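You operate a simulated robot arm through the tools that you are given. There is no shell and no other tool.

Carry out the task below with a simulated robot arm. There is one attempt and no reset: what you move stays moved.

## Task
Straighten the shaft in the green stand until the run-out dial shows zero.
Fine: turn it to its highest reading and lock it before you press; fingers clear of the pad; lever up and lock free at the end.
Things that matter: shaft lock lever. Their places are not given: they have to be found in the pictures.

It is judged by the outcome, as a careful person would: the job done as asked, and still so three seconds after it is handed in. It fails if anything else is knocked over, pushed out of place, dropped, spilled or broken.

## Robot
A 6-joint arm with a two-finger gripper, fixed in place. Base frame: the origin is at the foot of the arm, x ahead of it, y to its left, z up. Readings come in mm, degrees, newtons and seconds.
Its first joint turns from -166.0 to 166.0 degrees. Payload 2.54 kg.
The tool frame sits at the grasp point between the pads (the TCP): z along the fingers, y along the line on which they close. The tips reach 30 mm beyond it. Largest opening 116 mm; the body of the gripper starts 95 mm behind the TCP.
Orientation is that of the tool frame in the base frame, as a unit quaternion [w, x, y, z]. With the fingers straight down and closing along the base's y, the tool's x points along the base's -x, its y along +y and its z along -z.

## Interface
- The arm moves only by the tool servo_tool. Its argument "increments" is a list that holds one entry, the list of rows, each a list of 7 numbers: the shift along the tool's x, y, z in mm, then the turn, a rotation vector about the tool's x, y, z in degrees, then the finger opening in mm, from 0 to 116. In form: [[[x, y, z, wx, wy, wz, jaw], ...]]. A call has 1 to 20 rows; each row is the pose to reach, as a shift and turn from the pose commanded when the call began, along the tool's axes at that moment. Each row takes 0.2 s and may step no farther than 50 mm and 8.6 degrees from the row before; otherwise, or with a gripper value out of range, the whole call is refused. Where a pose cannot be reached the arm comes as near as it can. A force on the tool above 90 N (or 10 N above the force at the start of the call, whichever is more), or a blocked arm, ends the call early, and 0.2 s more pass. Each finger travels about 72 mm/s and halts on what it meets, pressing with about 39 N; the grip force reading is that of the motor and also rises with nothing between the fingers. The clock runs only during rows and for 0.2 s after the last one: add rows that repeat a pose to give the fingers time. The reply holds the time, the measured pose of the TCP, the force on the tool along the base axes, the opening and the grip force, in the units named above and with some noise, with the torque about the TCP (base axes, N m) and any sound that the robot's microphone picked up.
- Cameras (640 x 400 px; columns grow to the right, rows downward): "scene" is fixed at [66.5, -646.9, 1666.6]; the picture's right is [0.61, -0.79, 0.00], its down [-0.44, -0.34, -0.83] and it looks along [0.66, 0.51, -0.56] (base axes); focal length 352 px, centre (320, 200). "wrist" rides on the gripper at [69, -15, -122] in the tool frame; the picture's right is [0.21, 0.98, 0.00], its down [-0.83, 0.18, -0.53] and it looks along [-0.52, 0.11, 0.85] (tool axes); focal length 251 px, centre (320, 200).
- grab_frame(camera): a new picture of that camera. No time passes.
- measure_at(camera, pixels): for up to 12 pixels [column, row] of the newest picture of that camera ("zoom" is the newest enlarged one), the place [x, y, z] in the base frame of the surface seen there, good to about 3 mm, but the place of the scene camera against the robot may be out by one fixed shift of up to 18 mm in any direction. No time passes.
- zoom(camera, box): a new picture of the part [left, top, right, bottom] of that camera's present view, enlarged. No time passes.
- hand_in(): hands the job in; it is judged then, once.

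Leave the gripper open and the arm clear of the work at the hand-in unless told otherwise.

The tools are called after ">>>" as name(argument=value, ...) on one line, values as JSON. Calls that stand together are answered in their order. servo_tool: Moves the arm, as the interface text tells. Its arguments: {"type":"object","properties":{"increments":{"type":"array"}},"required":["increments"]} The other tools are called the same way: grab_frame (camera) takes a picture; measure_at (camera, pixels) gives the place of the surface under pixels of a picture; zoom (camera, box) takes an enlarged picture of a part of a camera's view; hand_in () hands the job in.

At the start:

```text
t: 0.0
eef_pos: [416.5, -99.7, 1202.5]
orientation: [0.0, 0.0, 1.0, 0.0]
force: [-0.3, -0.2, -1.0]
ft_torque: [0.01, -0.02, -0.02]
opening: 116.1
finger_force: 0.1
```

scene: 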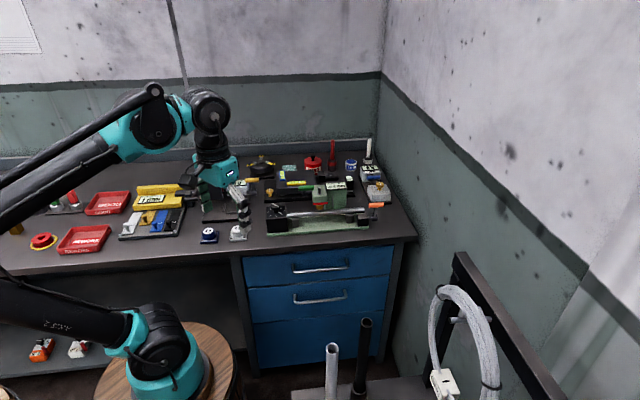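
wrist: 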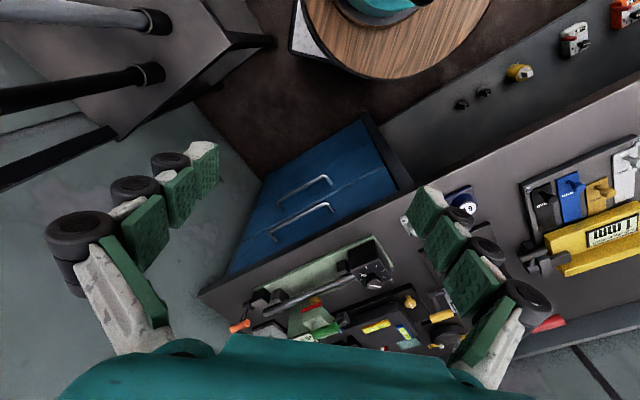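

I'll start by looking closer at the green stand, which is near (320, 215) in the scene picture, and at the rest of the bench.

>>> zoom(camera="scene", box=[250, 165, 410, 265])

>>> zoom(camera="wrist", box=[220, 220, 460, 360])

```text
4.00 times, centred on (330, 215) of scene
```

zoom: 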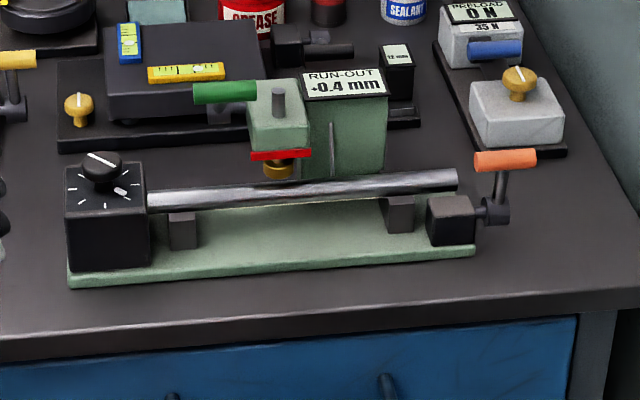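

```text
2.67 times, centred on (340, 290) of wrist
```

zoom: 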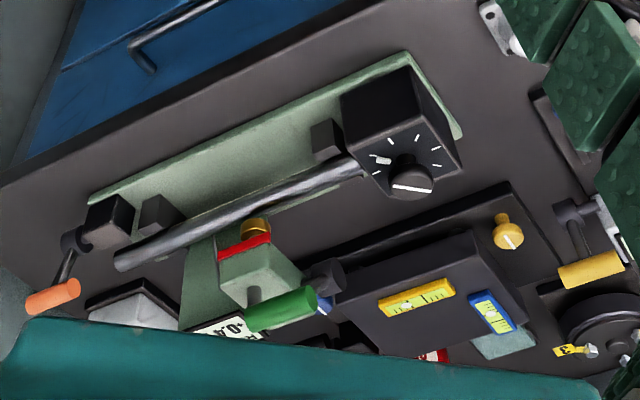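

The stand has a black knob on the left box, the shaft, a press with a green lever and brass pad, a RUN-OUT display (+0.4 mm), and an orange lever at the right end. I'll zoom in on each part.

>>> zoom(camera="scene", box=[262, 195, 310, 240])

>>> zoom(camera="scene", box=[295, 178, 350, 214])

>>> zoom(camera="scene", box=[345, 195, 395, 230])

```text
8.89 times, centred on (286, 218) of scene
```

zoom: 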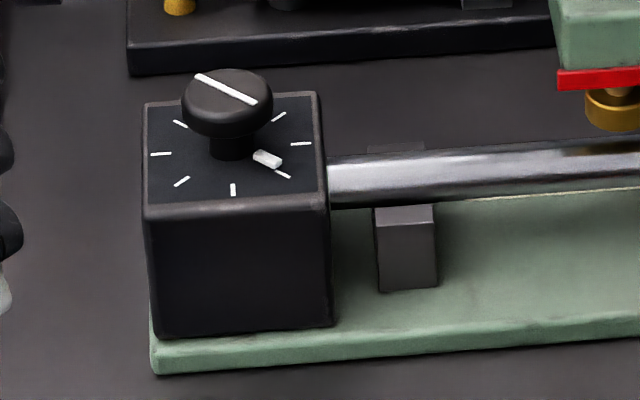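

```text
11.11 times, centred on (322, 196) of scene
```

zoom: 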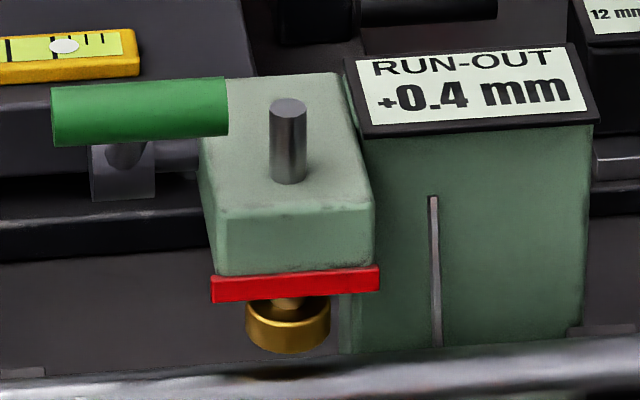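

```text
11.43 times, centred on (370, 212) of scene
```

zoom: 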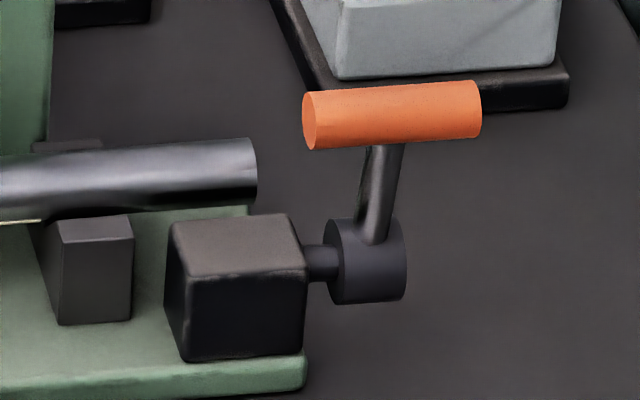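

Now I'll measure these parts in the scene view and, for a more robot-accurate place, in the wrist view.

>>> measure_at(camera="scene", pixels=[[275, 205], [271, 226], [288, 216], [360, 210], [320, 208], [311, 187], [319, 187], [375, 205], [379, 218], [367, 217], [336, 187], [319, 203]])

>>> measure_at(camera="wrist", pixels=[[374, 279], [361, 259], [352, 282], [268, 318], [312, 313], [325, 335], [310, 324], [239, 326], [248, 310], [262, 302], [303, 341]])

```text
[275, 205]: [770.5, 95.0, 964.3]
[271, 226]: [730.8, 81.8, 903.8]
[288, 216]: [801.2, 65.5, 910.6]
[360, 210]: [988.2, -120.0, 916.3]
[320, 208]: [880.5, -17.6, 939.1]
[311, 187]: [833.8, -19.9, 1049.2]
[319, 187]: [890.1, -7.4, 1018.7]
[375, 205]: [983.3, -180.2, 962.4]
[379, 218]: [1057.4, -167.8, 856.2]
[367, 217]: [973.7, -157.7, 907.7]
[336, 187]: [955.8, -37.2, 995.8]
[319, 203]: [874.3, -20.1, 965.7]
```

```text
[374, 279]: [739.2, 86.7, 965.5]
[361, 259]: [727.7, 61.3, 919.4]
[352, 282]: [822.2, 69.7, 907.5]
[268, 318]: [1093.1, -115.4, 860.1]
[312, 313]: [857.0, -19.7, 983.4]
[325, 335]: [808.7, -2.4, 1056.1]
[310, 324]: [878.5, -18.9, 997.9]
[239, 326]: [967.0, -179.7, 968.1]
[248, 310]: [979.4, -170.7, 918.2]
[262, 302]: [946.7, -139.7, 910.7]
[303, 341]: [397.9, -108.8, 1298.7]
```

The stand lies diagonally at about 45° in the base frame: knob near (765, 90, 965), press near (865, -20), orange lever near (970, -180, 965). I'll raise the tool slightly and move it forward and left, so the wrist camera looks at the stand from about 0.5 m.

>>> servo_tool(increments=[[[-40, 10, -10, 0, 0, 0, 116], [-80, 20, -20, 0, 0, 0, 116], [-120, 30, -30, 0, 0, 0, 116], [-160, 40, -40, 0, 0, 0, 116], [-200, 50, -48, 0, 0, 0, 116], [-230, 55, -48, 0, 0, 0, 116], [-230, 55, -48, 0, 0, 0, 116]]])

>>> grab_frame(camera="wrist")

>>> grab_frame(camera="scene")

```text
t: 1.6
eef_pos: [648.9, -42.9, 1250.2]
orientation: [0.0, 0.001, 1.0, -0.001]
force: [-0.4, -0.3, -0.1]
ft_torque: [-0.03, -0.02, 0.0]
opening: 115.8
finger_force: 0.0
```

```text
taken
```

wrist: 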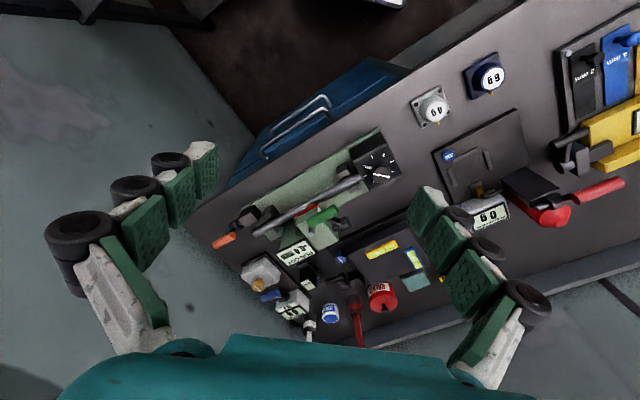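

```text
taken
```

scene: 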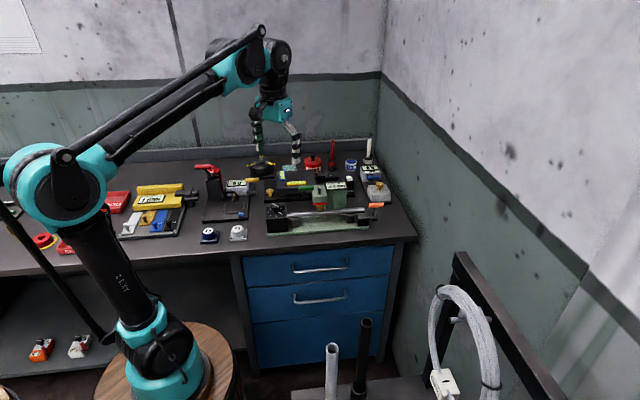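

The stand is now well in view of the wrist camera. I'll zoom in on it to get a clear view from above.

>>> zoom(camera="wrist", box=[200, 125, 410, 265])

>>> zoom(camera="wrist", box=[340, 125, 410, 195])

>>> zoom(camera="wrist", box=[270, 190, 360, 270])

>>> zoom(camera="wrist", box=[200, 195, 280, 255])

```text
2.86 times, centred on (305, 195) of wrist
```

zoom: 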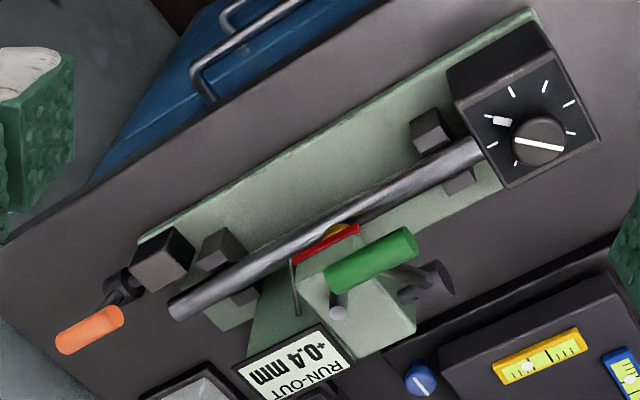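

```text
5.71 times, centred on (375, 160) of wrist
```

zoom: 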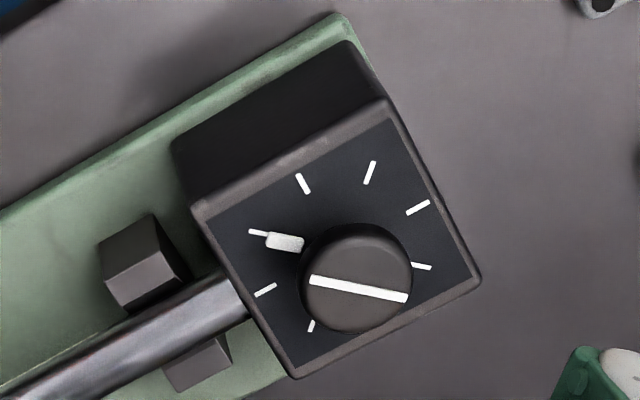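

```text
5.00 times, centred on (315, 230) of wrist
```

zoom: 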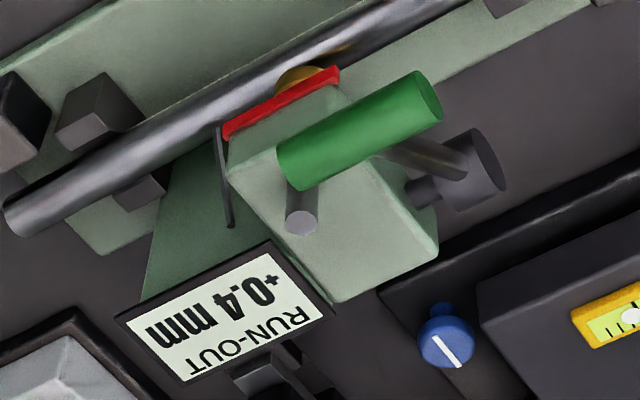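

```text
6.67 times, centred on (240, 225) of wrist
```

zoom: 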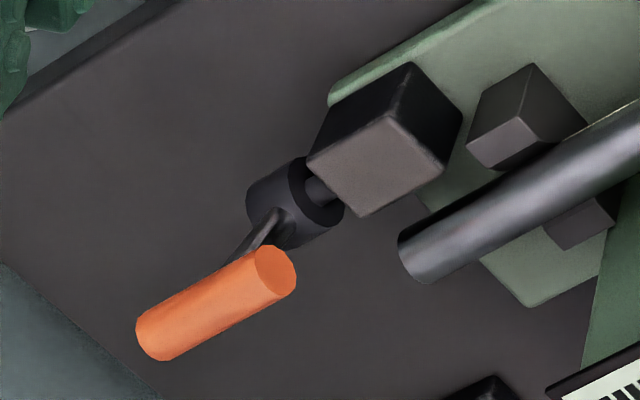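

The knob's white nub points at one of 8 ticks. I'll measure the knob, lock lever and press lever precisely. The newest enlarged picture is the lock lever, so I'll start there.

>>> measure_at(camera="zoom", pixels=[[275, 270], [160, 325], [215, 300], [290, 295], [150, 350], [255, 235], [315, 190], [280, 200], [375, 155], [330, 180], [405, 265], [300, 180]])

>>> zoom(camera="wrist", box=[340, 125, 410, 195])

```text
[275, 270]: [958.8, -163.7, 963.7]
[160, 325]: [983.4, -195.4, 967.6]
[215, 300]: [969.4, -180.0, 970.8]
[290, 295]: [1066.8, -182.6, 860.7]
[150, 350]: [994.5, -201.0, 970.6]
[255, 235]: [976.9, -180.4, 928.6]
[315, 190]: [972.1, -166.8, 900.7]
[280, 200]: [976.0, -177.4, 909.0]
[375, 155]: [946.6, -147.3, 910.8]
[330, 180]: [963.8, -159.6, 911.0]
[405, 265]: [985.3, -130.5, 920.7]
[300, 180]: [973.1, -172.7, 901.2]
```

```text
5.71 times, centred on (375, 160) of wrist
```

zoom: 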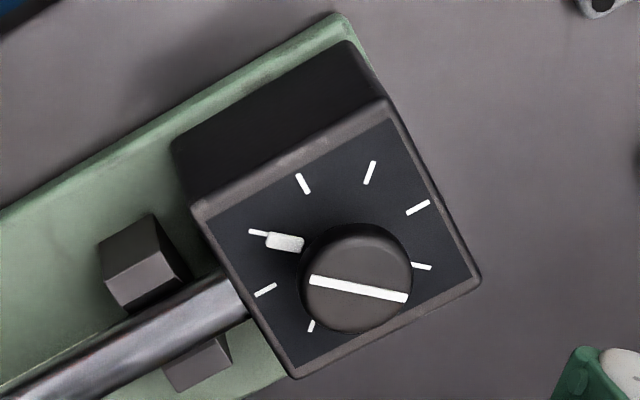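

>>> measure_at(camera="zoom", pixels=[[358, 288], [405, 298], [312, 280], [358, 232], [358, 328], [285, 243], [258, 233], [418, 208], [312, 325], [421, 267], [303, 184], [370, 172]])

>>> zoom(camera="wrist", box=[270, 190, 360, 270])

```text
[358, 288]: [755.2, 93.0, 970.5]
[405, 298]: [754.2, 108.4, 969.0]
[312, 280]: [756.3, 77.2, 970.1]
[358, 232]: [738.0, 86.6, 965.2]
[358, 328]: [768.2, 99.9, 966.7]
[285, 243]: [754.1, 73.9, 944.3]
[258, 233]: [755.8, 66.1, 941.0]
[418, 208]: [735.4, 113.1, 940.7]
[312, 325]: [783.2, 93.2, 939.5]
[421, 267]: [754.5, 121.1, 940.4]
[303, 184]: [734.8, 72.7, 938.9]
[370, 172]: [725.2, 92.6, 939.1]
```

```text
5.00 times, centred on (315, 230) of wrist
```

zoom: 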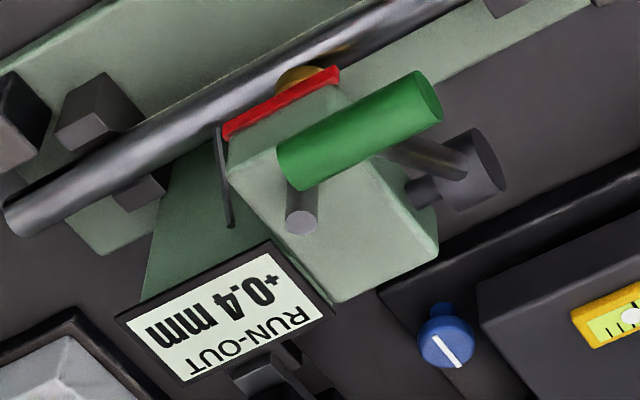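

The knob's centre is about (755, 93), its top at z 970 and the pointer along -y. Next I'll measure the press: handle, hub, head, display and rod.

>>> measure_at(camera="zoom", pixels=[[293, 160], [360, 130], [425, 98], [435, 165], [475, 175], [455, 195], [425, 190], [305, 75], [280, 105], [303, 222], [350, 250], [228, 190]])

>>> zoom(camera="scene", box=[280, 170, 370, 226])

```text
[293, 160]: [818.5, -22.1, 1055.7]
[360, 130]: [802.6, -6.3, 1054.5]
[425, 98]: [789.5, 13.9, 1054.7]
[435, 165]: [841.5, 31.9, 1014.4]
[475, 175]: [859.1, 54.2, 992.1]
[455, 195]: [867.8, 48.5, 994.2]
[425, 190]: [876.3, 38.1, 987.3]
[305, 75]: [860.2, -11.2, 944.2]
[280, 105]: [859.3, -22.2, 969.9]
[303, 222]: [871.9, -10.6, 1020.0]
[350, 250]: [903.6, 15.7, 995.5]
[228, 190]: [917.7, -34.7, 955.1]
```

```text
7.11 times, centred on (325, 198) of scene
```

zoom: 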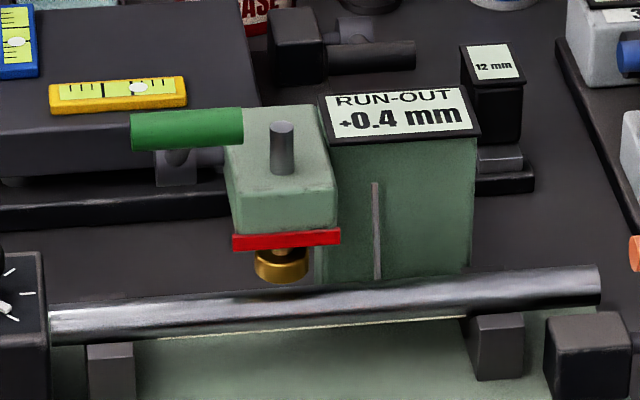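

All the parts are located. In stand terms, the shaft runs along (0.71, -0.71), and the press lever hinges at the back, with its handle forward and up near (804, -4, 1046). The lock lever stands upright, so it is probably free. I'll go above the knob with a 70 mm opening and stop high to check centring.

>>> servo_tool(increments=[[[-18, 23, 32, 0, 0, 0, 100], [-36, 46, 64, 0, 0, 0, 90], [-54, 69, 96, 0, 0, 0, 80], [-72, 92, 128, 0, 0, 0, 70], [-90, 115, 155, 0, 0, 0, 70], [-106, 136, 170, 0, 0, 0, 70], [-106, 136, 190, 0, 0, 0, 70], [-106, 136, 190, 0, 0, 0, 70]]])

>>> grab_frame(camera="wrist")

>>> grab_frame(camera="scene")

```text
t: 3.4
eef_pos: [752.0, 91.7, 1060.2]
orientation: [0.0, 0.001, 1.0, -0.001]
force: [0.1, -0.4, -0.1]
ft_torque: [0.02, -0.01, 0.03]
opening: 70.0
finger_force: 0.2
```

```text
taken
```

wrist: 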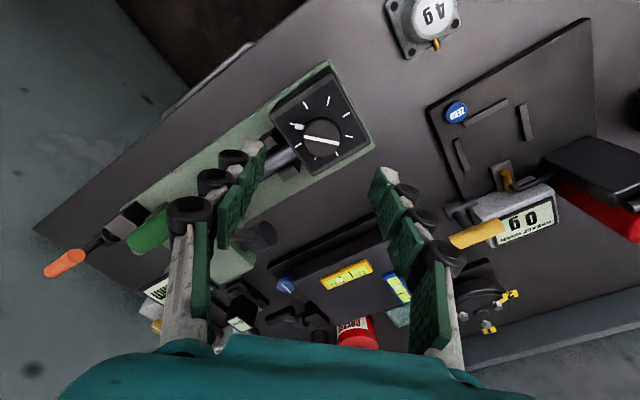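

```text
taken
```

scene: 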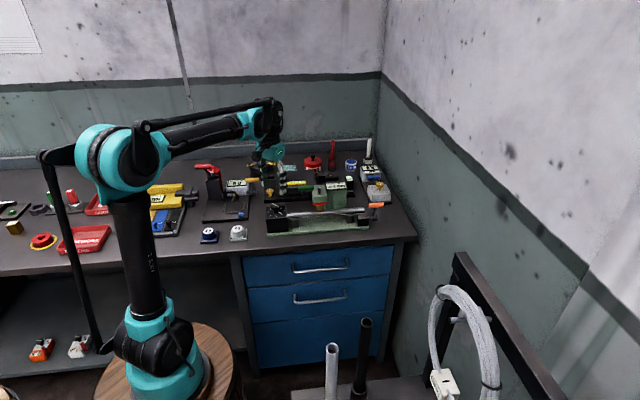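

The tool is above the knob. I'll zoom in and re-measure the knob's centre from here.

>>> zoom(camera="wrist", box=[260, 60, 390, 190])

>>> zoom(camera="scene", box=[250, 140, 400, 240])

```text
3.08 times, centred on (325, 125) of wrist
```

zoom: 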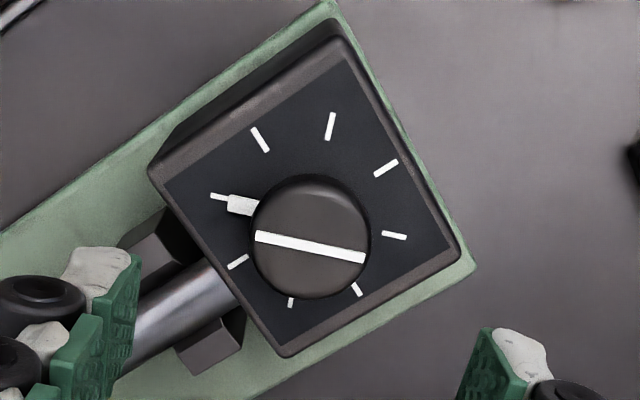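

```text
4.00 times, centred on (325, 190) of scene
```

zoom: 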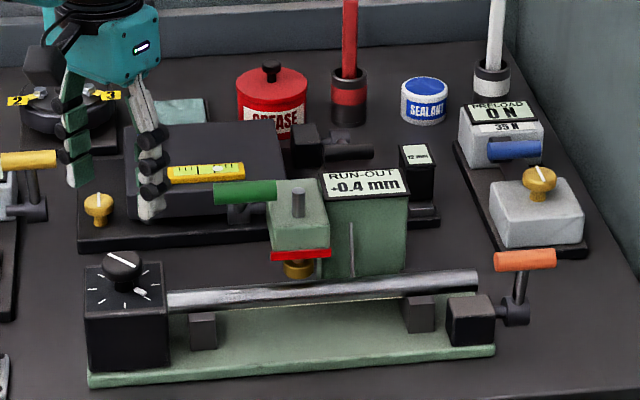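

The display still shows +0.4 mm. I'll measure the knob top, its line ends and the ticks from this closer view.

>>> measure_at(camera="wrist", pixels=[[322.1, 140.3], [305.2, 136.7], [338.9, 143.8], [321.5, 125.0], [320.8, 155.5], [339, 131], [299.5, 131.9], [295.6, 128.7], [350.3, 119.5], [353, 141.5], [298.5, 150], [315.5, 163]])

```text
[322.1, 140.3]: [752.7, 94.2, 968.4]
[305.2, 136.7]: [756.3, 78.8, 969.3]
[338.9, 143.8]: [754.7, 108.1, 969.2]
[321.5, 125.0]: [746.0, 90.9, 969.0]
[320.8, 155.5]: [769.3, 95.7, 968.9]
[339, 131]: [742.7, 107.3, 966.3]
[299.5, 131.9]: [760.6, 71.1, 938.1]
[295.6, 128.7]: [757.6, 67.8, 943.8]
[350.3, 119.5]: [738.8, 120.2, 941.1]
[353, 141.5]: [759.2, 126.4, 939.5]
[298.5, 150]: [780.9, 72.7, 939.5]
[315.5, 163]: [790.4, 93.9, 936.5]
```

The knob centre is (755.4, 93.4), with its top at z 969. I'll centre over it and go down to TCP z ≈ 983, which puts the tips near z 953, above the box top at 940. Opening stays at 62 mm, and I won't close yet.

>>> servo_tool(increments=[[[-2.9, 2.1, 0, 0, 0, 0, 62], [-2.9, 2.1, 30, 0, 0, 0, 62], [-2.9, 2.1, 55, 0, 0, 0, 62], [-2.9, 2.1, 77, 0, 0, 0, 62], [-2.9, 2.1, 77, 0, 0, 0, 62]]])

>>> grab_frame(camera="wrist")

>>> zoom(camera="scene", box=[250, 160, 360, 240])

```text
t: 4.6
eef_pos: [756.2, 92.4, 984.4]
orientation: [0.0, 0.0, 1.0, 0.0]
force: [-0.2, 0.8, -0.5]
ft_torque: [-0.02, -0.02, -0.01]
opening: 61.8
finger_force: 0.0
```

```text
taken
```

wrist: 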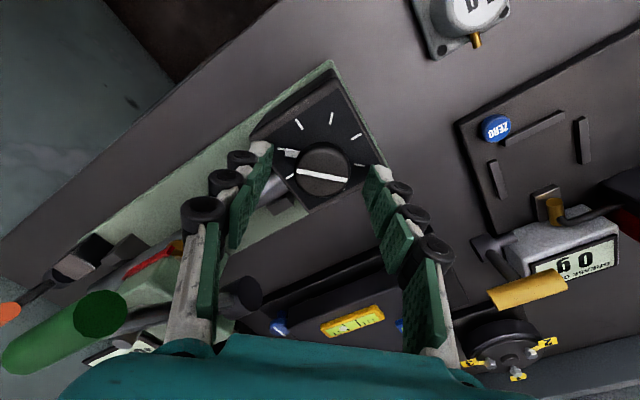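

```text
5.00 times, centred on (305, 200) of scene
```

zoom: 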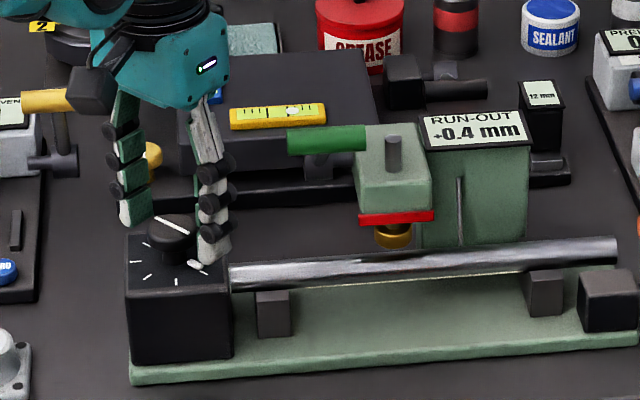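

The fingers straddle the knob and look centred, with pads at about columns 272 and 372 and the knob at 323. I'll close gently on it and check the display.

>>> servo_tool(increments=[[[0, 0, 0, 0, 0, 0, 45], [0, 0, 0, 0, 0, 0, 30], [0, 0, 0, 0, 0, 0, 30]]])

>>> grab_frame(camera="wrist")

>>> zoom(camera="scene", box=[250, 160, 360, 240])

```text
t: 5.4
eef_pos: [756.8, 92.5, 983.8]
orientation: [0.0, 0.0, 1.0, 0.001]
force: [1.9, 11.3, 2.4]
ft_torque: [0.41, -0.11, 0.04]
opening: 35.1
finger_force: 44.7
```

```text
taken
```

wrist: 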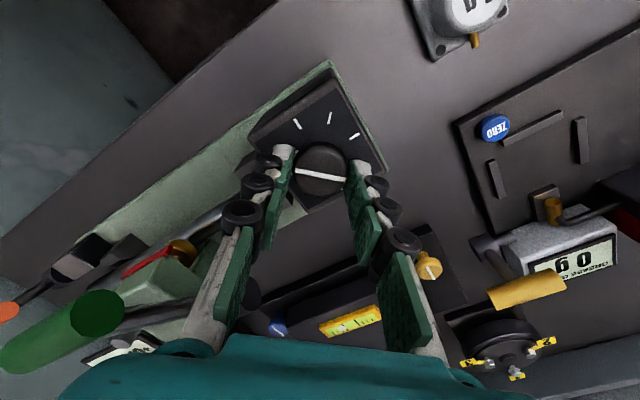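

```text
5.00 times, centred on (305, 200) of scene
```

zoom: 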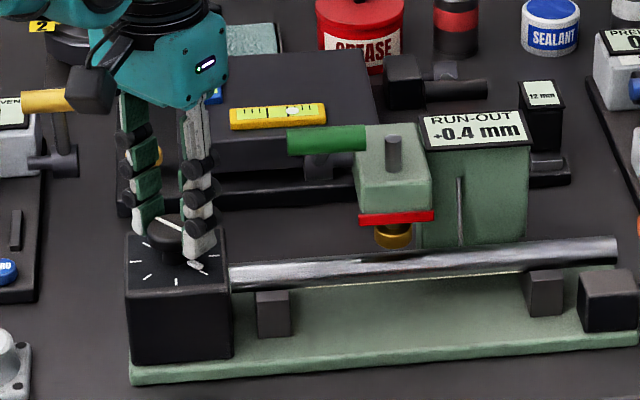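

It's gripped at 35 mm. There is an 11 N side force along +y, so I'll shift about 1 mm toward +y. Then I'll turn 45° about the tool axis (clockwise from above) and read the display.

>>> servo_tool(increments=[[[0, 0.9, 0, 0, 0, 0, 30], [0, 0.9, 0, 0, 0, 7.5, 30], [0, 0.9, 0, 0, 0, 15, 30], [0, 0.9, 0, 0, 0, 22.5, 30], [0, 0.9, 0, 0, 0, 30, 30], [0, 0.9, 0, 0, 0, 37.5, 30], [0, 0.9, 0, 0, 0, 45, 30], [0, 0.9, 0, 0, 0, 45, 30]]])

>>> grab_frame(camera="wrist")

>>> zoom(camera="scene", box=[250, 160, 360, 240])

```text
t: 7.2
eef_pos: [756.4, 91.8, 983.7]
orientation: [0.001, 0.384, 0.923, 0.0]
force: [12.0, -6.4, 38.9]
ft_torque: [-0.18, -0.38, -0.03]
opening: 35.2
finger_force: 44.4
```

```text
taken
```

wrist: 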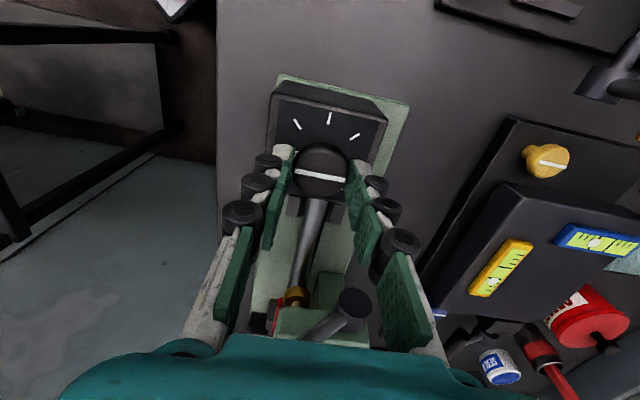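

```text
5.00 times, centred on (305, 200) of scene
```

zoom: 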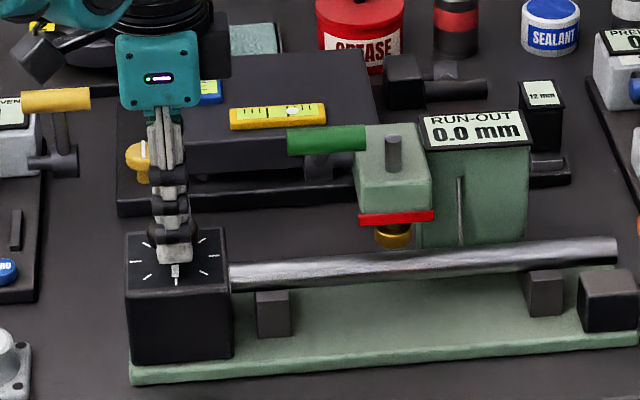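

The knob turned and the nub moved to the next tick. The dial fell from +0.4 to 0.0, so the highest reading lies the other way, roughly 45° counter-clockwise of the start. There's also 39 N upward on the tool, so I'll ease up 0.6 mm. Then I'll turn back 90° counter-clockwise, stopping at the start angle first to read.

>>> servo_tool(increments=[[[0, 0, -0.6, 0, 0, 0, 30], [0, 0, -0.6, 0, 0, -7.5, 30], [0, 0, -0.6, 0, 0, -15, 30], [0, 0, -0.6, 0, 0, -22.5, 30], [0, 0, -0.6, 0, 0, -30, 30], [0, 0, -0.6, 0, 0, -37.5, 30], [0, 0, -0.6, 0, 0, -45, 30], [0, 0, -0.6, 0, 0, -52.5, 30], [0, 0, -0.6, 0, 0, -60, 30], [0, 0, -0.6, 0, 0, -67.5, 30], [0, 0, -0.6, 0, 0, -67.5, 30]]])

>>> zoom(camera="scene", box=[250, 160, 360, 240])

```text
t: 9.6
eef_pos: [756.3, 93.9, 983.4]
orientation: [0.0, -0.196, 0.981, 0.0]
force: [-3.4, -3.5, -7.9]
ft_torque: [0.0, 0.07, 0.06]
opening: 35.0
finger_force: 45.0
```

```text
5.00 times, centred on (305, 200) of scene
```

zoom: 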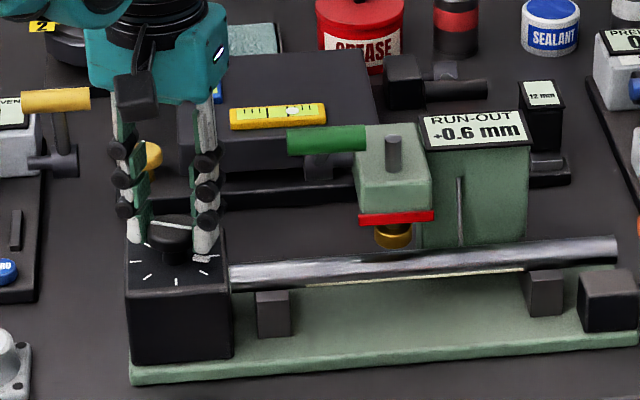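

At 22.5° counter-clockwise of the start it reads +0.6, and the forces are small. I'll go on to 45° counter-clockwise.

>>> servo_tool(increments=[[[0, 0, 0, 0, 0, -7.5, 30], [0, 0, 0, 0, 0, -15, 30], [0, 0, 0, 0, 0, -22.5, 30], [0, 0, 0, 0, 0, -22.5, 30]]])

>>> zoom(camera="scene", box=[250, 160, 360, 240])

```text
t: 10.6
eef_pos: [756.2, 93.8, 983.7]
orientation: [0.0, -0.384, 0.923, 0.0]
force: [-8.4, 0.8, -11.7]
ft_torque: [0.12, 0.22, 0.02]
opening: 35.0
finger_force: 45.3
```

```text
5.00 times, centred on (305, 200) of scene
```

zoom: 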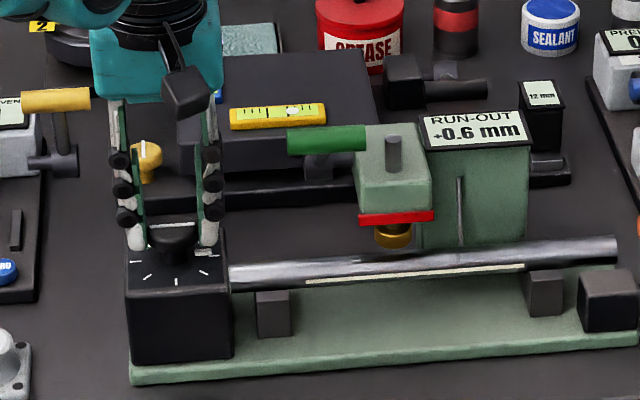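

Still +0.6 at 45°. I'll go on to 67.5° to see where it falls.

>>> servo_tool(increments=[[[0, 0, 0, 0, 0, -7.5, 30], [0, 0, 0, 0, 0, -15, 30], [0, 0, 0, 0, 0, -22.5, 30], [0, 0, 0, 0, 0, -22.5, 30]]])

>>> zoom(camera="scene", box=[250, 160, 360, 240])

```text
t: 11.6
eef_pos: [755.7, 93.7, 982.8]
orientation: [0.001, -0.556, 0.831, 0.0]
force: [-13.7, 8.6, -2.0]
ft_torque: [0.3, 0.39, 0.03]
opening: 35.0
finger_force: 45.0
```

```text
5.00 times, centred on (305, 200) of scene
```

zoom: 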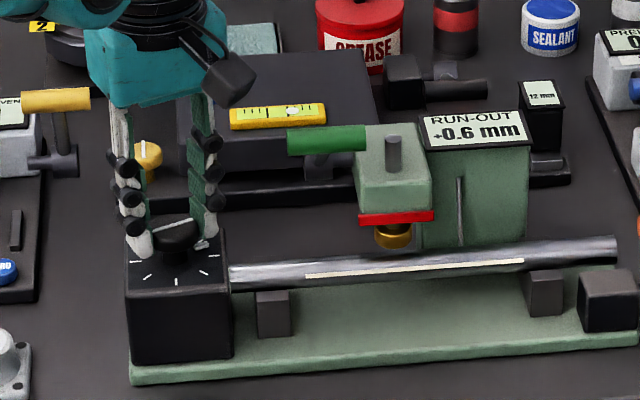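

Still +0.6 at 67.5°. A pale strip on the shaft is turning with it. On to 90°.

>>> servo_tool(increments=[[[0, 0, 0, 0, 0, -7.5, 30], [0, 0, 0, 0, 0, -15, 30], [0, 0, 0, 0, 0, -22.5, 30], [0, 0, 0, 0, 0, -22.5, 30]]])

>>> zoom(camera="scene", box=[250, 160, 360, 240])

>>> grab_frame(camera="wrist")

```text
t: 12.6
eef_pos: [754.3, 94.1, 982.5]
orientation: [-0.001, 0.708, -0.707, 0.0]
force: [-18.8, 15.4, 1.2]
ft_torque: [0.44, 0.57, 0.03]
opening: 35.3
finger_force: 45.0
```

```text
5.00 times, centred on (305, 200) of scene
```

zoom: 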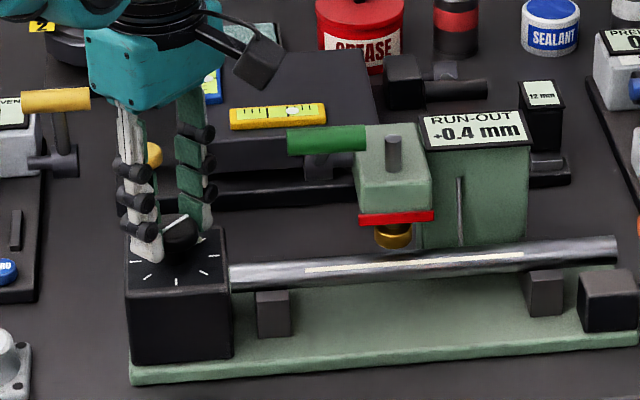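

```text
taken
```

wrist: 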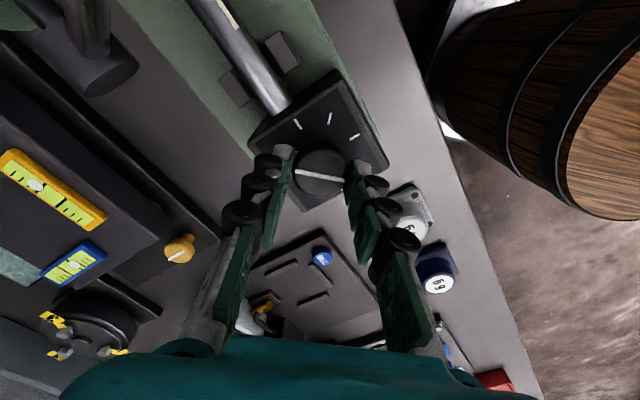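

Readings so far, by angle from the start (counter-clockwise negative): +45: 0.0, 0: 0.4, -22.5: 0.6, -45: 0.6, -67.5: 0.6, -90: 0.4. That fits a peak of about 0.6 near -45°. To pin down the middle, I'll find where 0.5 changes to 0.6 on each side, first at -76°, with a small centring shift to ease the side force.

>>> servo_tool(increments=[[[-0.4, 0.6, 0, 0, 0, 0, 30], [-0.4, 0.6, 0, 0, 0, 7, 30], [-0.4, 0.6, 0, 0, 0, 14, 30], [-0.4, 0.6, 0, 0, 0, 14, 30]]])

>>> zoom(camera="scene", box=[310, 170, 370, 210])

```text
t: 13.6
eef_pos: [754.5, 94.2, 983.2]
orientation: [0.0, -0.615, 0.789, -0.001]
force: [-9.1, 13.3, 2.1]
ft_torque: [0.33, 0.12, -0.05]
opening: 35.3
finger_force: 45.7
```

```text
10.00 times, centred on (340, 190) of scene
```

zoom: 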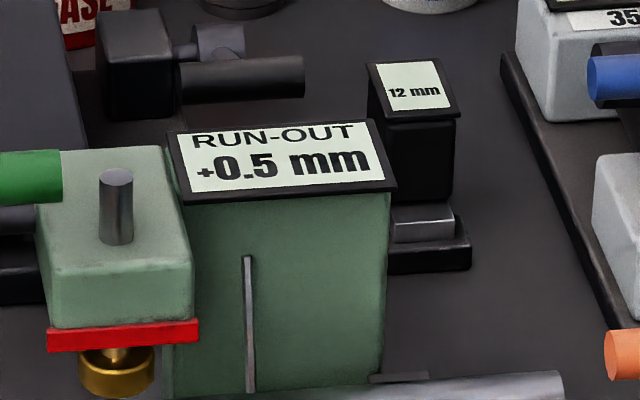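

At -76° it reads +0.5. Next -72°.

>>> servo_tool(increments=[[[0, 0, 0, 0, 0, 4, 30], [0, 0, 0, 0, 0, 4, 30]]])

>>> zoom(camera="scene", box=[310, 170, 370, 210])

```text
t: 14.2
eef_pos: [756.5, 93.6, 983.1]
orientation: [0.0, -0.588, 0.809, 0.0]
force: [-6.8, 11.6, -4.8]
ft_torque: [0.32, 0.11, -0.05]
opening: 35.4
finger_force: 44.7
```

```text
10.00 times, centred on (340, 190) of scene
```

zoom: 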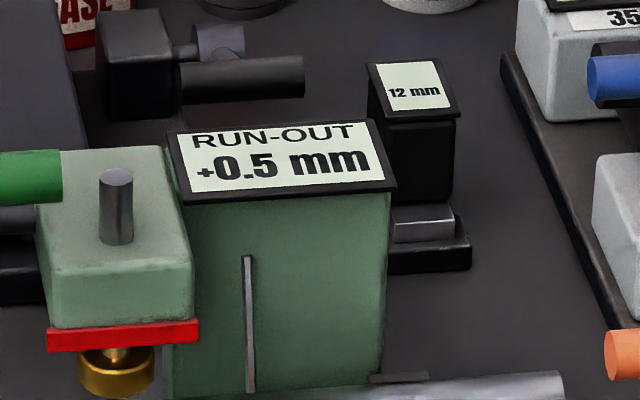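

At -72° it still reads +0.5, so the change is near -70°. Now the other side, turning to -18°.

>>> servo_tool(increments=[[[0, 0, 0, 0, 0, 7, 30], [0, 0, 0, 0, 0, 14, 30], [0, 0, 0, 0, 0, 21, 30], [0, 0, 0, 0, 0, 28, 30], [0, 0, 0, 0, 0, 35, 30], [0, 0, 0, 0, 0, 42, 30], [0, 0, 0, 0, 0, 48, 30], [0, 0, 0, 0, 0, 54, 30], [0, 0, 0, 0, 0, 54, 30]]])

>>> zoom(camera="scene", box=[310, 170, 370, 210])

```text
t: 16.2
eef_pos: [756.5, 94.4, 984.0]
orientation: [0.0, -0.155, 0.988, 0.0]
force: [5.2, -3.0, -5.0]
ft_torque: [-0.18, -0.12, -0.01]
opening: 35.1
finger_force: 44.8
```

```text
10.00 times, centred on (340, 190) of scene
```

zoom: 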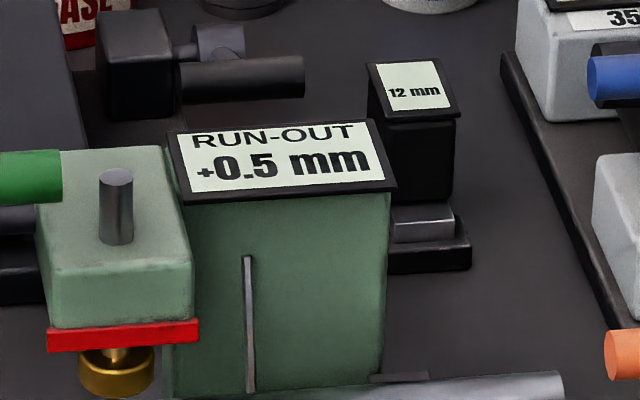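

-18° reads +0.5 and -22.5° reads +0.6, so the changes are at about -70° and -20° and the peak is at -45°. I'll turn to -45° now and check the reading.

>>> servo_tool(increments=[[[0, 0, 0, 0, 0, -7, 30], [0, 0, 0, 0, 0, -14, 30], [0, 0, 0, 0, 0, -21, 30], [0, 0, 0, 0, 0, -27, 30], [0, 0, 0, 0, 0, -27, 30]]])

>>> zoom(camera="scene", box=[250, 160, 360, 240])

```text
t: 17.4
eef_pos: [755.8, 93.9, 983.8]
orientation: [0.0, -0.383, 0.924, -0.001]
force: [6.7, -0.3, -5.6]
ft_torque: [-0.1, 0.03, 0.01]
opening: 35.1
finger_force: 44.9
```

```text
5.00 times, centred on (305, 200) of scene
```

zoom: 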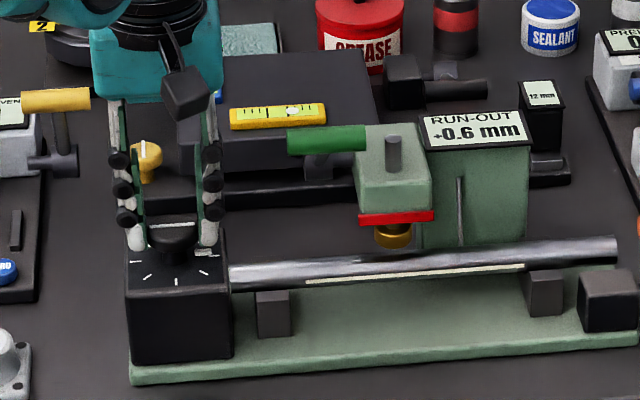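

The dial reads +0.6 at the peak. I'll open the fingers, lift straight up, and check that the knob stayed put.

>>> servo_tool(increments=[[[0, 0, 0, 0, 0, 0, 45], [0, 0, 0, 0, 0, 0, 62], [0, 0, 0, 0, 0, 0, 62], [0, 0, -30, 0, 0, 0, 62], [0, 0, -70, 0, 0, 0, 62], [0, 0, -110, 0, 0, 0, 62], [0, 0, -150, 0, 0, 0, 62], [0, 0, -170, 0, 0, 0, 62]]])

>>> zoom(camera="scene", box=[250, 160, 360, 240])

>>> grab_frame(camera="wrist")

```text
t: 19.2
eef_pos: [756.7, 94.3, 1155.4]
orientation: [0.0, -0.382, 0.924, 0.001]
force: [0.2, 0.9, -0.1]
ft_torque: [0.0, -0.01, 0.02]
opening: 62.0
finger_force: 0.1
```

```text
5.00 times, centred on (305, 200) of scene
```

zoom: 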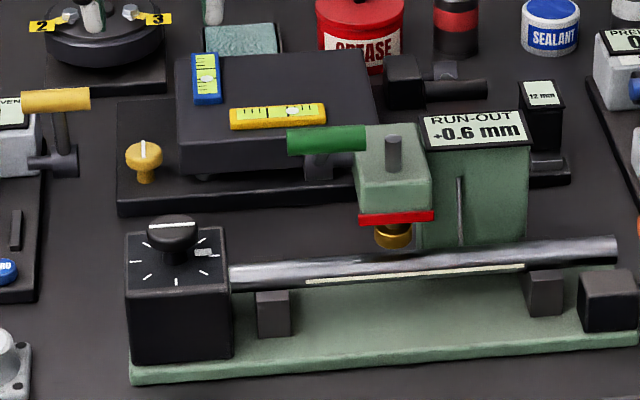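

```text
taken
```

wrist: 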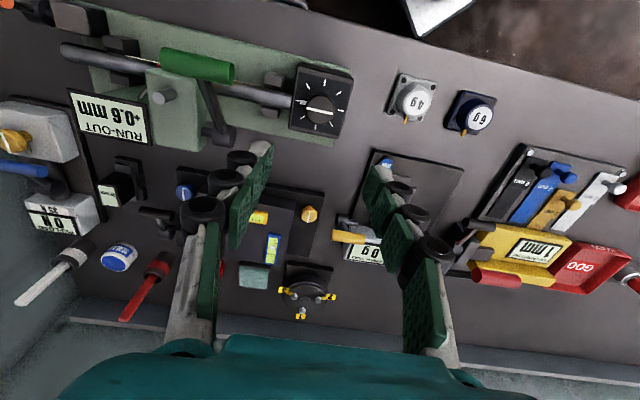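

The dial holds +0.6 and the knob points at the tick along the shaft. Next is the lock lever. I'll stay high, move along the stand to its right end, and turn the tool 90° so the fingers close across the lever handle, stopping where the wrist camera can see the lock.

>>> servo_tool(increments=[[[5.4, -19.8, 2, 0, 0, 7.5, 62], [10.8, -39.7, 4, 0, 0, 15, 62], [16.3, -59.5, 6, 0, 0, 22.5, 62], [21.7, -79.3, 8, 0, 0, 30, 62], [27.1, -99.2, 10, 0, 0, 37.5, 62], [32.5, -119, 12, 0, 0, 45, 62], [37.9, -138.8, 14, 0, 0, 52.5, 62], [43.3, -158.7, 16, 0, 0, 60, 62], [48.8, -178.5, 18, 0, 0, 67.5, 62], [54.2, -198.3, 20, 0, 0, 75, 62], [59.6, -218.2, 25, 0, 0, 82.5, 62], [65, -238, 30, 0, 0, 90, 62], [65, -238, 30, 0, 0, 90, 62]]])

>>> grab_frame(camera="wrist")

>>> grab_frame(camera="scene")

```text
t: 22.0
eef_pos: [877.3, -120.4, 1125.0]
orientation: [-0.001, 0.384, 0.924, 0.0]
force: [0.0, -0.1, 0.5]
ft_torque: [-0.01, 0.02, -0.01]
opening: 62.0
finger_force: 0.0
```

```text
taken
```

wrist: 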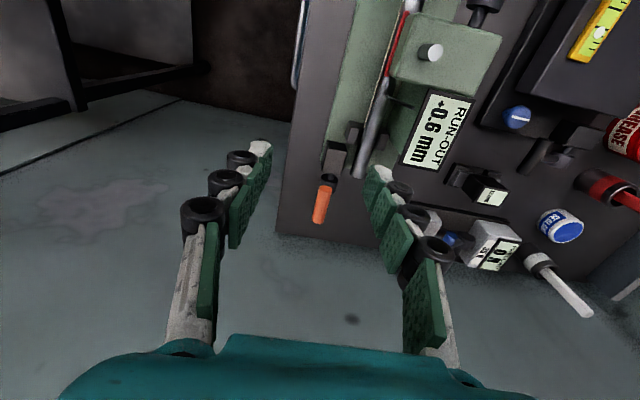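

```text
taken
```

scene: 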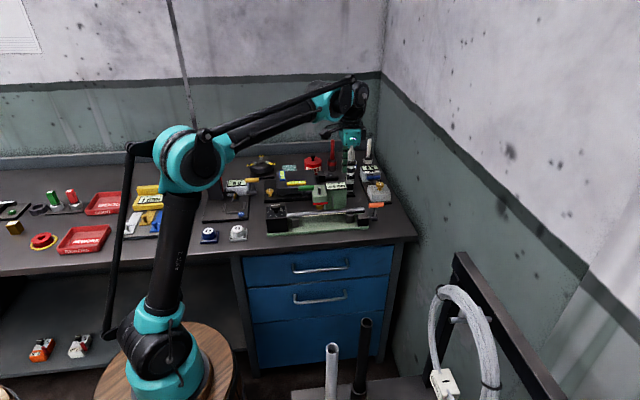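

The lock lever is in view near (322, 195), at the edge of the bench. I'll zoom in and measure it.

>>> zoom(camera="wrist", box=[280, 130, 400, 240])

>>> zoom(camera="scene", box=[345, 195, 395, 230])

>>> measure_at(camera="wrist", pixels=[[327, 188], [322, 204], [318, 220], [328, 178], [332, 160], [337, 150], [360, 172], [352, 132], [325, 196], [330, 172]])

```text
3.64 times, centred on (340, 185) of wrist
```

zoom: 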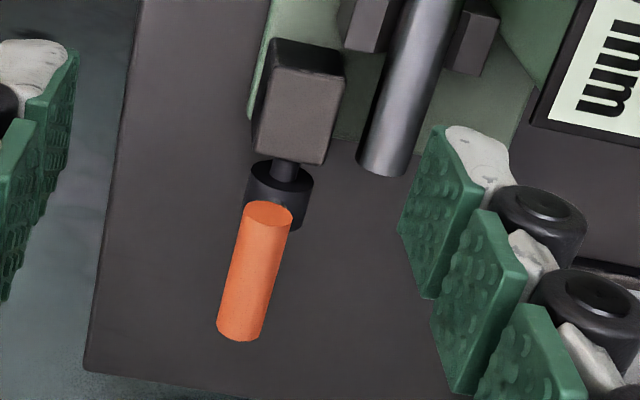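

```text
11.43 times, centred on (370, 212) of scene
```

zoom: 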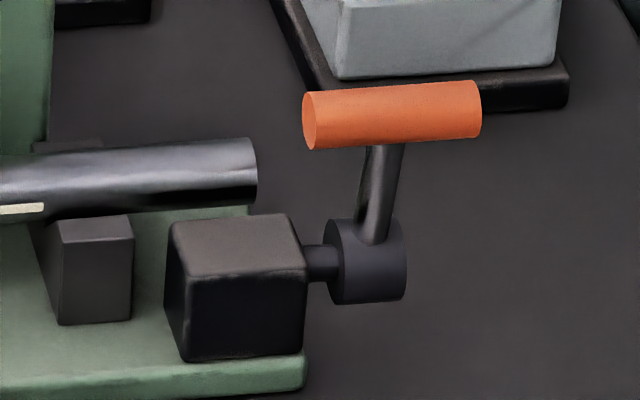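

```text
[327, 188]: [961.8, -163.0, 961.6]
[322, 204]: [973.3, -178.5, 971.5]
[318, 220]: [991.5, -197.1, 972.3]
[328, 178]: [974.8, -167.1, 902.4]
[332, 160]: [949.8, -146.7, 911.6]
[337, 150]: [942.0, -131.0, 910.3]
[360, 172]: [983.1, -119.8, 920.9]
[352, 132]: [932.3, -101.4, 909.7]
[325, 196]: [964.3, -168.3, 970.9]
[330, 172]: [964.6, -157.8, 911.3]
```

The orange handle lies along the shaft direction from about u≈795 to 846 (stand frame), at height about 963, nearly straight above its hub. It's at the edge of reach, so I'll tilt the tool about 15° outward (tips away from the base) and move above the handle, keeping the tips clear above it for a check.

>>> servo_tool(increments=[[[-20, 5, 10, 0, -4, 0, 50], [-45, 10, 20, 0, -8, 0, 45], [-70, 16, 30, 0, -12, 0, 45], [-90, 22, 40, 0, -15, 0, 45], [-106, 27, 60, 0, -15, 0, 45], [-106, 27, 75, 0, -15, 0, 45], [-106, 27, 75, 0, -15, 0, 45]]])

>>> grab_frame(camera="wrist")

>>> zoom(camera="scene", box=[320, 140, 420, 230])

```text
t: 23.6
eef_pos: [972.2, -175.1, 1048.7]
orientation: [0.121, 0.379, 0.916, -0.05]
force: [-0.4, 0.8, 0.0]
ft_torque: [-0.02, 0.0, -0.02]
opening: 45.0
finger_force: 0.2
```

```text
taken
```

wrist: 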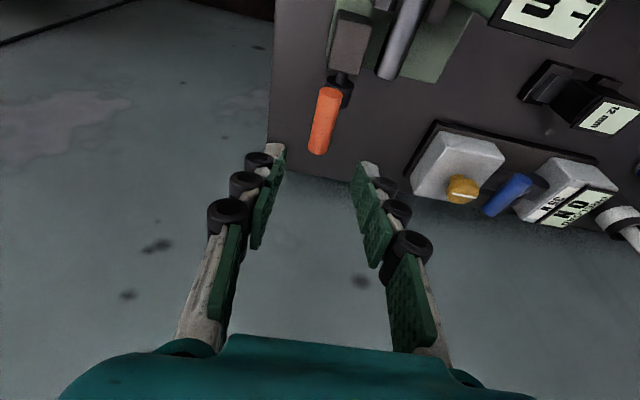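

```text
4.44 times, centred on (370, 185) of scene
```

zoom: 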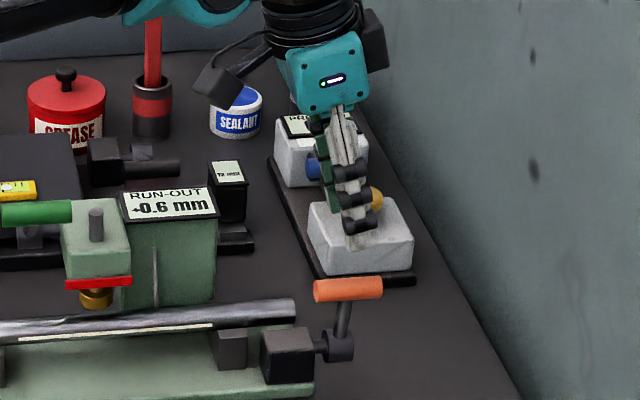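

The tool is above the handle, which is in line between the fingers (handle at (323, 120)). I'll measure the handle and hub again from this angle.

>>> measure_at(camera="wrist", pixels=[[328, 95], [323, 120], [319, 145], [343, 88], [346, 95], [342, 76], [345, 40], [335, 112], [312, 118], [333, 98]])

>>> zoom(camera="wrist", box=[280, 40, 380, 170])

```text
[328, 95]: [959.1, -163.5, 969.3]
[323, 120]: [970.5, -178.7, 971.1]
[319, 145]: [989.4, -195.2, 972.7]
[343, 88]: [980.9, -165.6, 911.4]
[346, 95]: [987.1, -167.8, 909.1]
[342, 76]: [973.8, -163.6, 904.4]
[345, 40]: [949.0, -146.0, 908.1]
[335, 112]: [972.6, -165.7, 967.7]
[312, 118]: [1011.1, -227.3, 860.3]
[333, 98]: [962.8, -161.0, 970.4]
```

```text
3.08 times, centred on (330, 105) of wrist
```

zoom: 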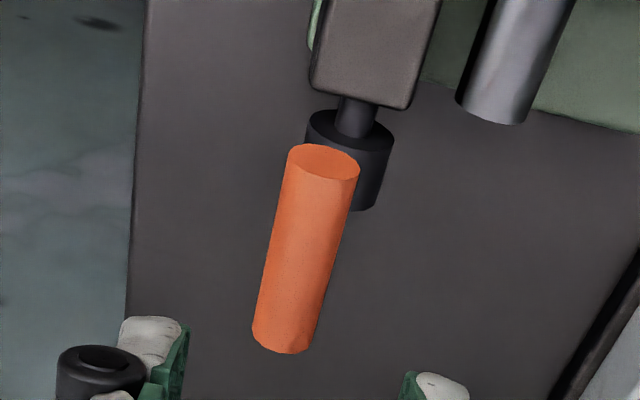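

The handle is about 22 mm thick, with axis at v≈561, z≈961. The hub axis is at v≈569, so the lever leans slightly forward. I'll lower the open fingers around the handle, with tips ending near z 951, without closing.

>>> servo_tool(increments=[[[0, -2.6, 0, 0, 0, 0, 45], [5, -2.6, 20, 0, 0, 0, 45], [10.4, -2.6, 40, 0, 0, 0, 45], [14, -2.6, 54, 0, 0, 0, 45], [17, -2.6, 66, 0, 0, 0, 45], [17, -2.6, 66, 0, 0, 0, 45]]])

>>> grab_frame(camera="wrist")

>>> zoom(camera="scene", box=[330, 150, 410, 230])

```text
t: 25.0
eef_pos: [969.5, -179.6, 979.7]
orientation: [0.121, 0.379, 0.916, -0.049]
force: [0.6, -0.3, -0.4]
ft_torque: [-0.01, -0.03, 0.01]
opening: 45.2
finger_force: 0.1
```

```text
taken
```

wrist: 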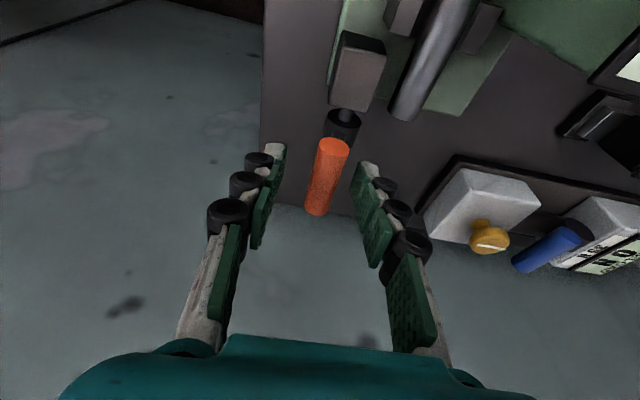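

```text
5.00 times, centred on (370, 190) of scene
```

zoom: 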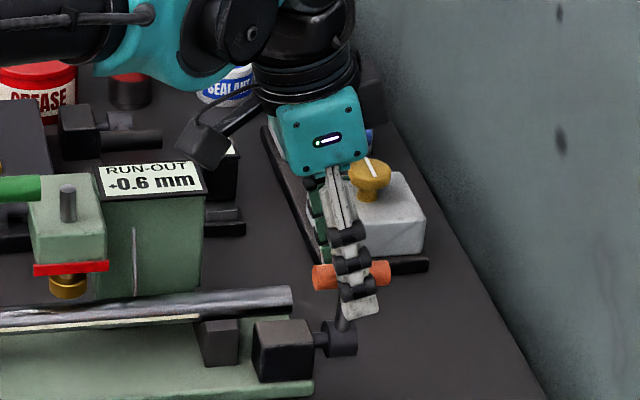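

The fingers straddle the handle, which sits about 5 mm toward the back finger. I'll shift 5 mm that way and narrow to a loose 30 mm cage so I can push gently either way.

>>> servo_tool(increments=[[[0, 2.5, 0, 0, 0, 0, 45], [0, 5, 0, 0, 0, 0, 40], [0, 5, 0, 0, 0, 0, 32], [0, 5, 0, 0, 0, 0, 28], [0, 5, 0, 0, 0, 0, 28]]])

>>> grab_frame(camera="wrist")

```text
t: 26.2
eef_pos: [973.8, -175.8, 979.2]
orientation: [0.121, 0.379, 0.916, -0.05]
force: [-0.2, -0.6, 0.1]
ft_torque: [0.01, 0.0, 0.0]
opening: 27.8
finger_force: 0.0
```

```text
taken
```

wrist: 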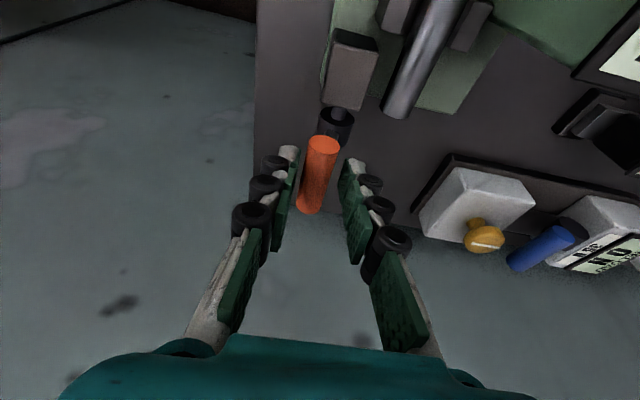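

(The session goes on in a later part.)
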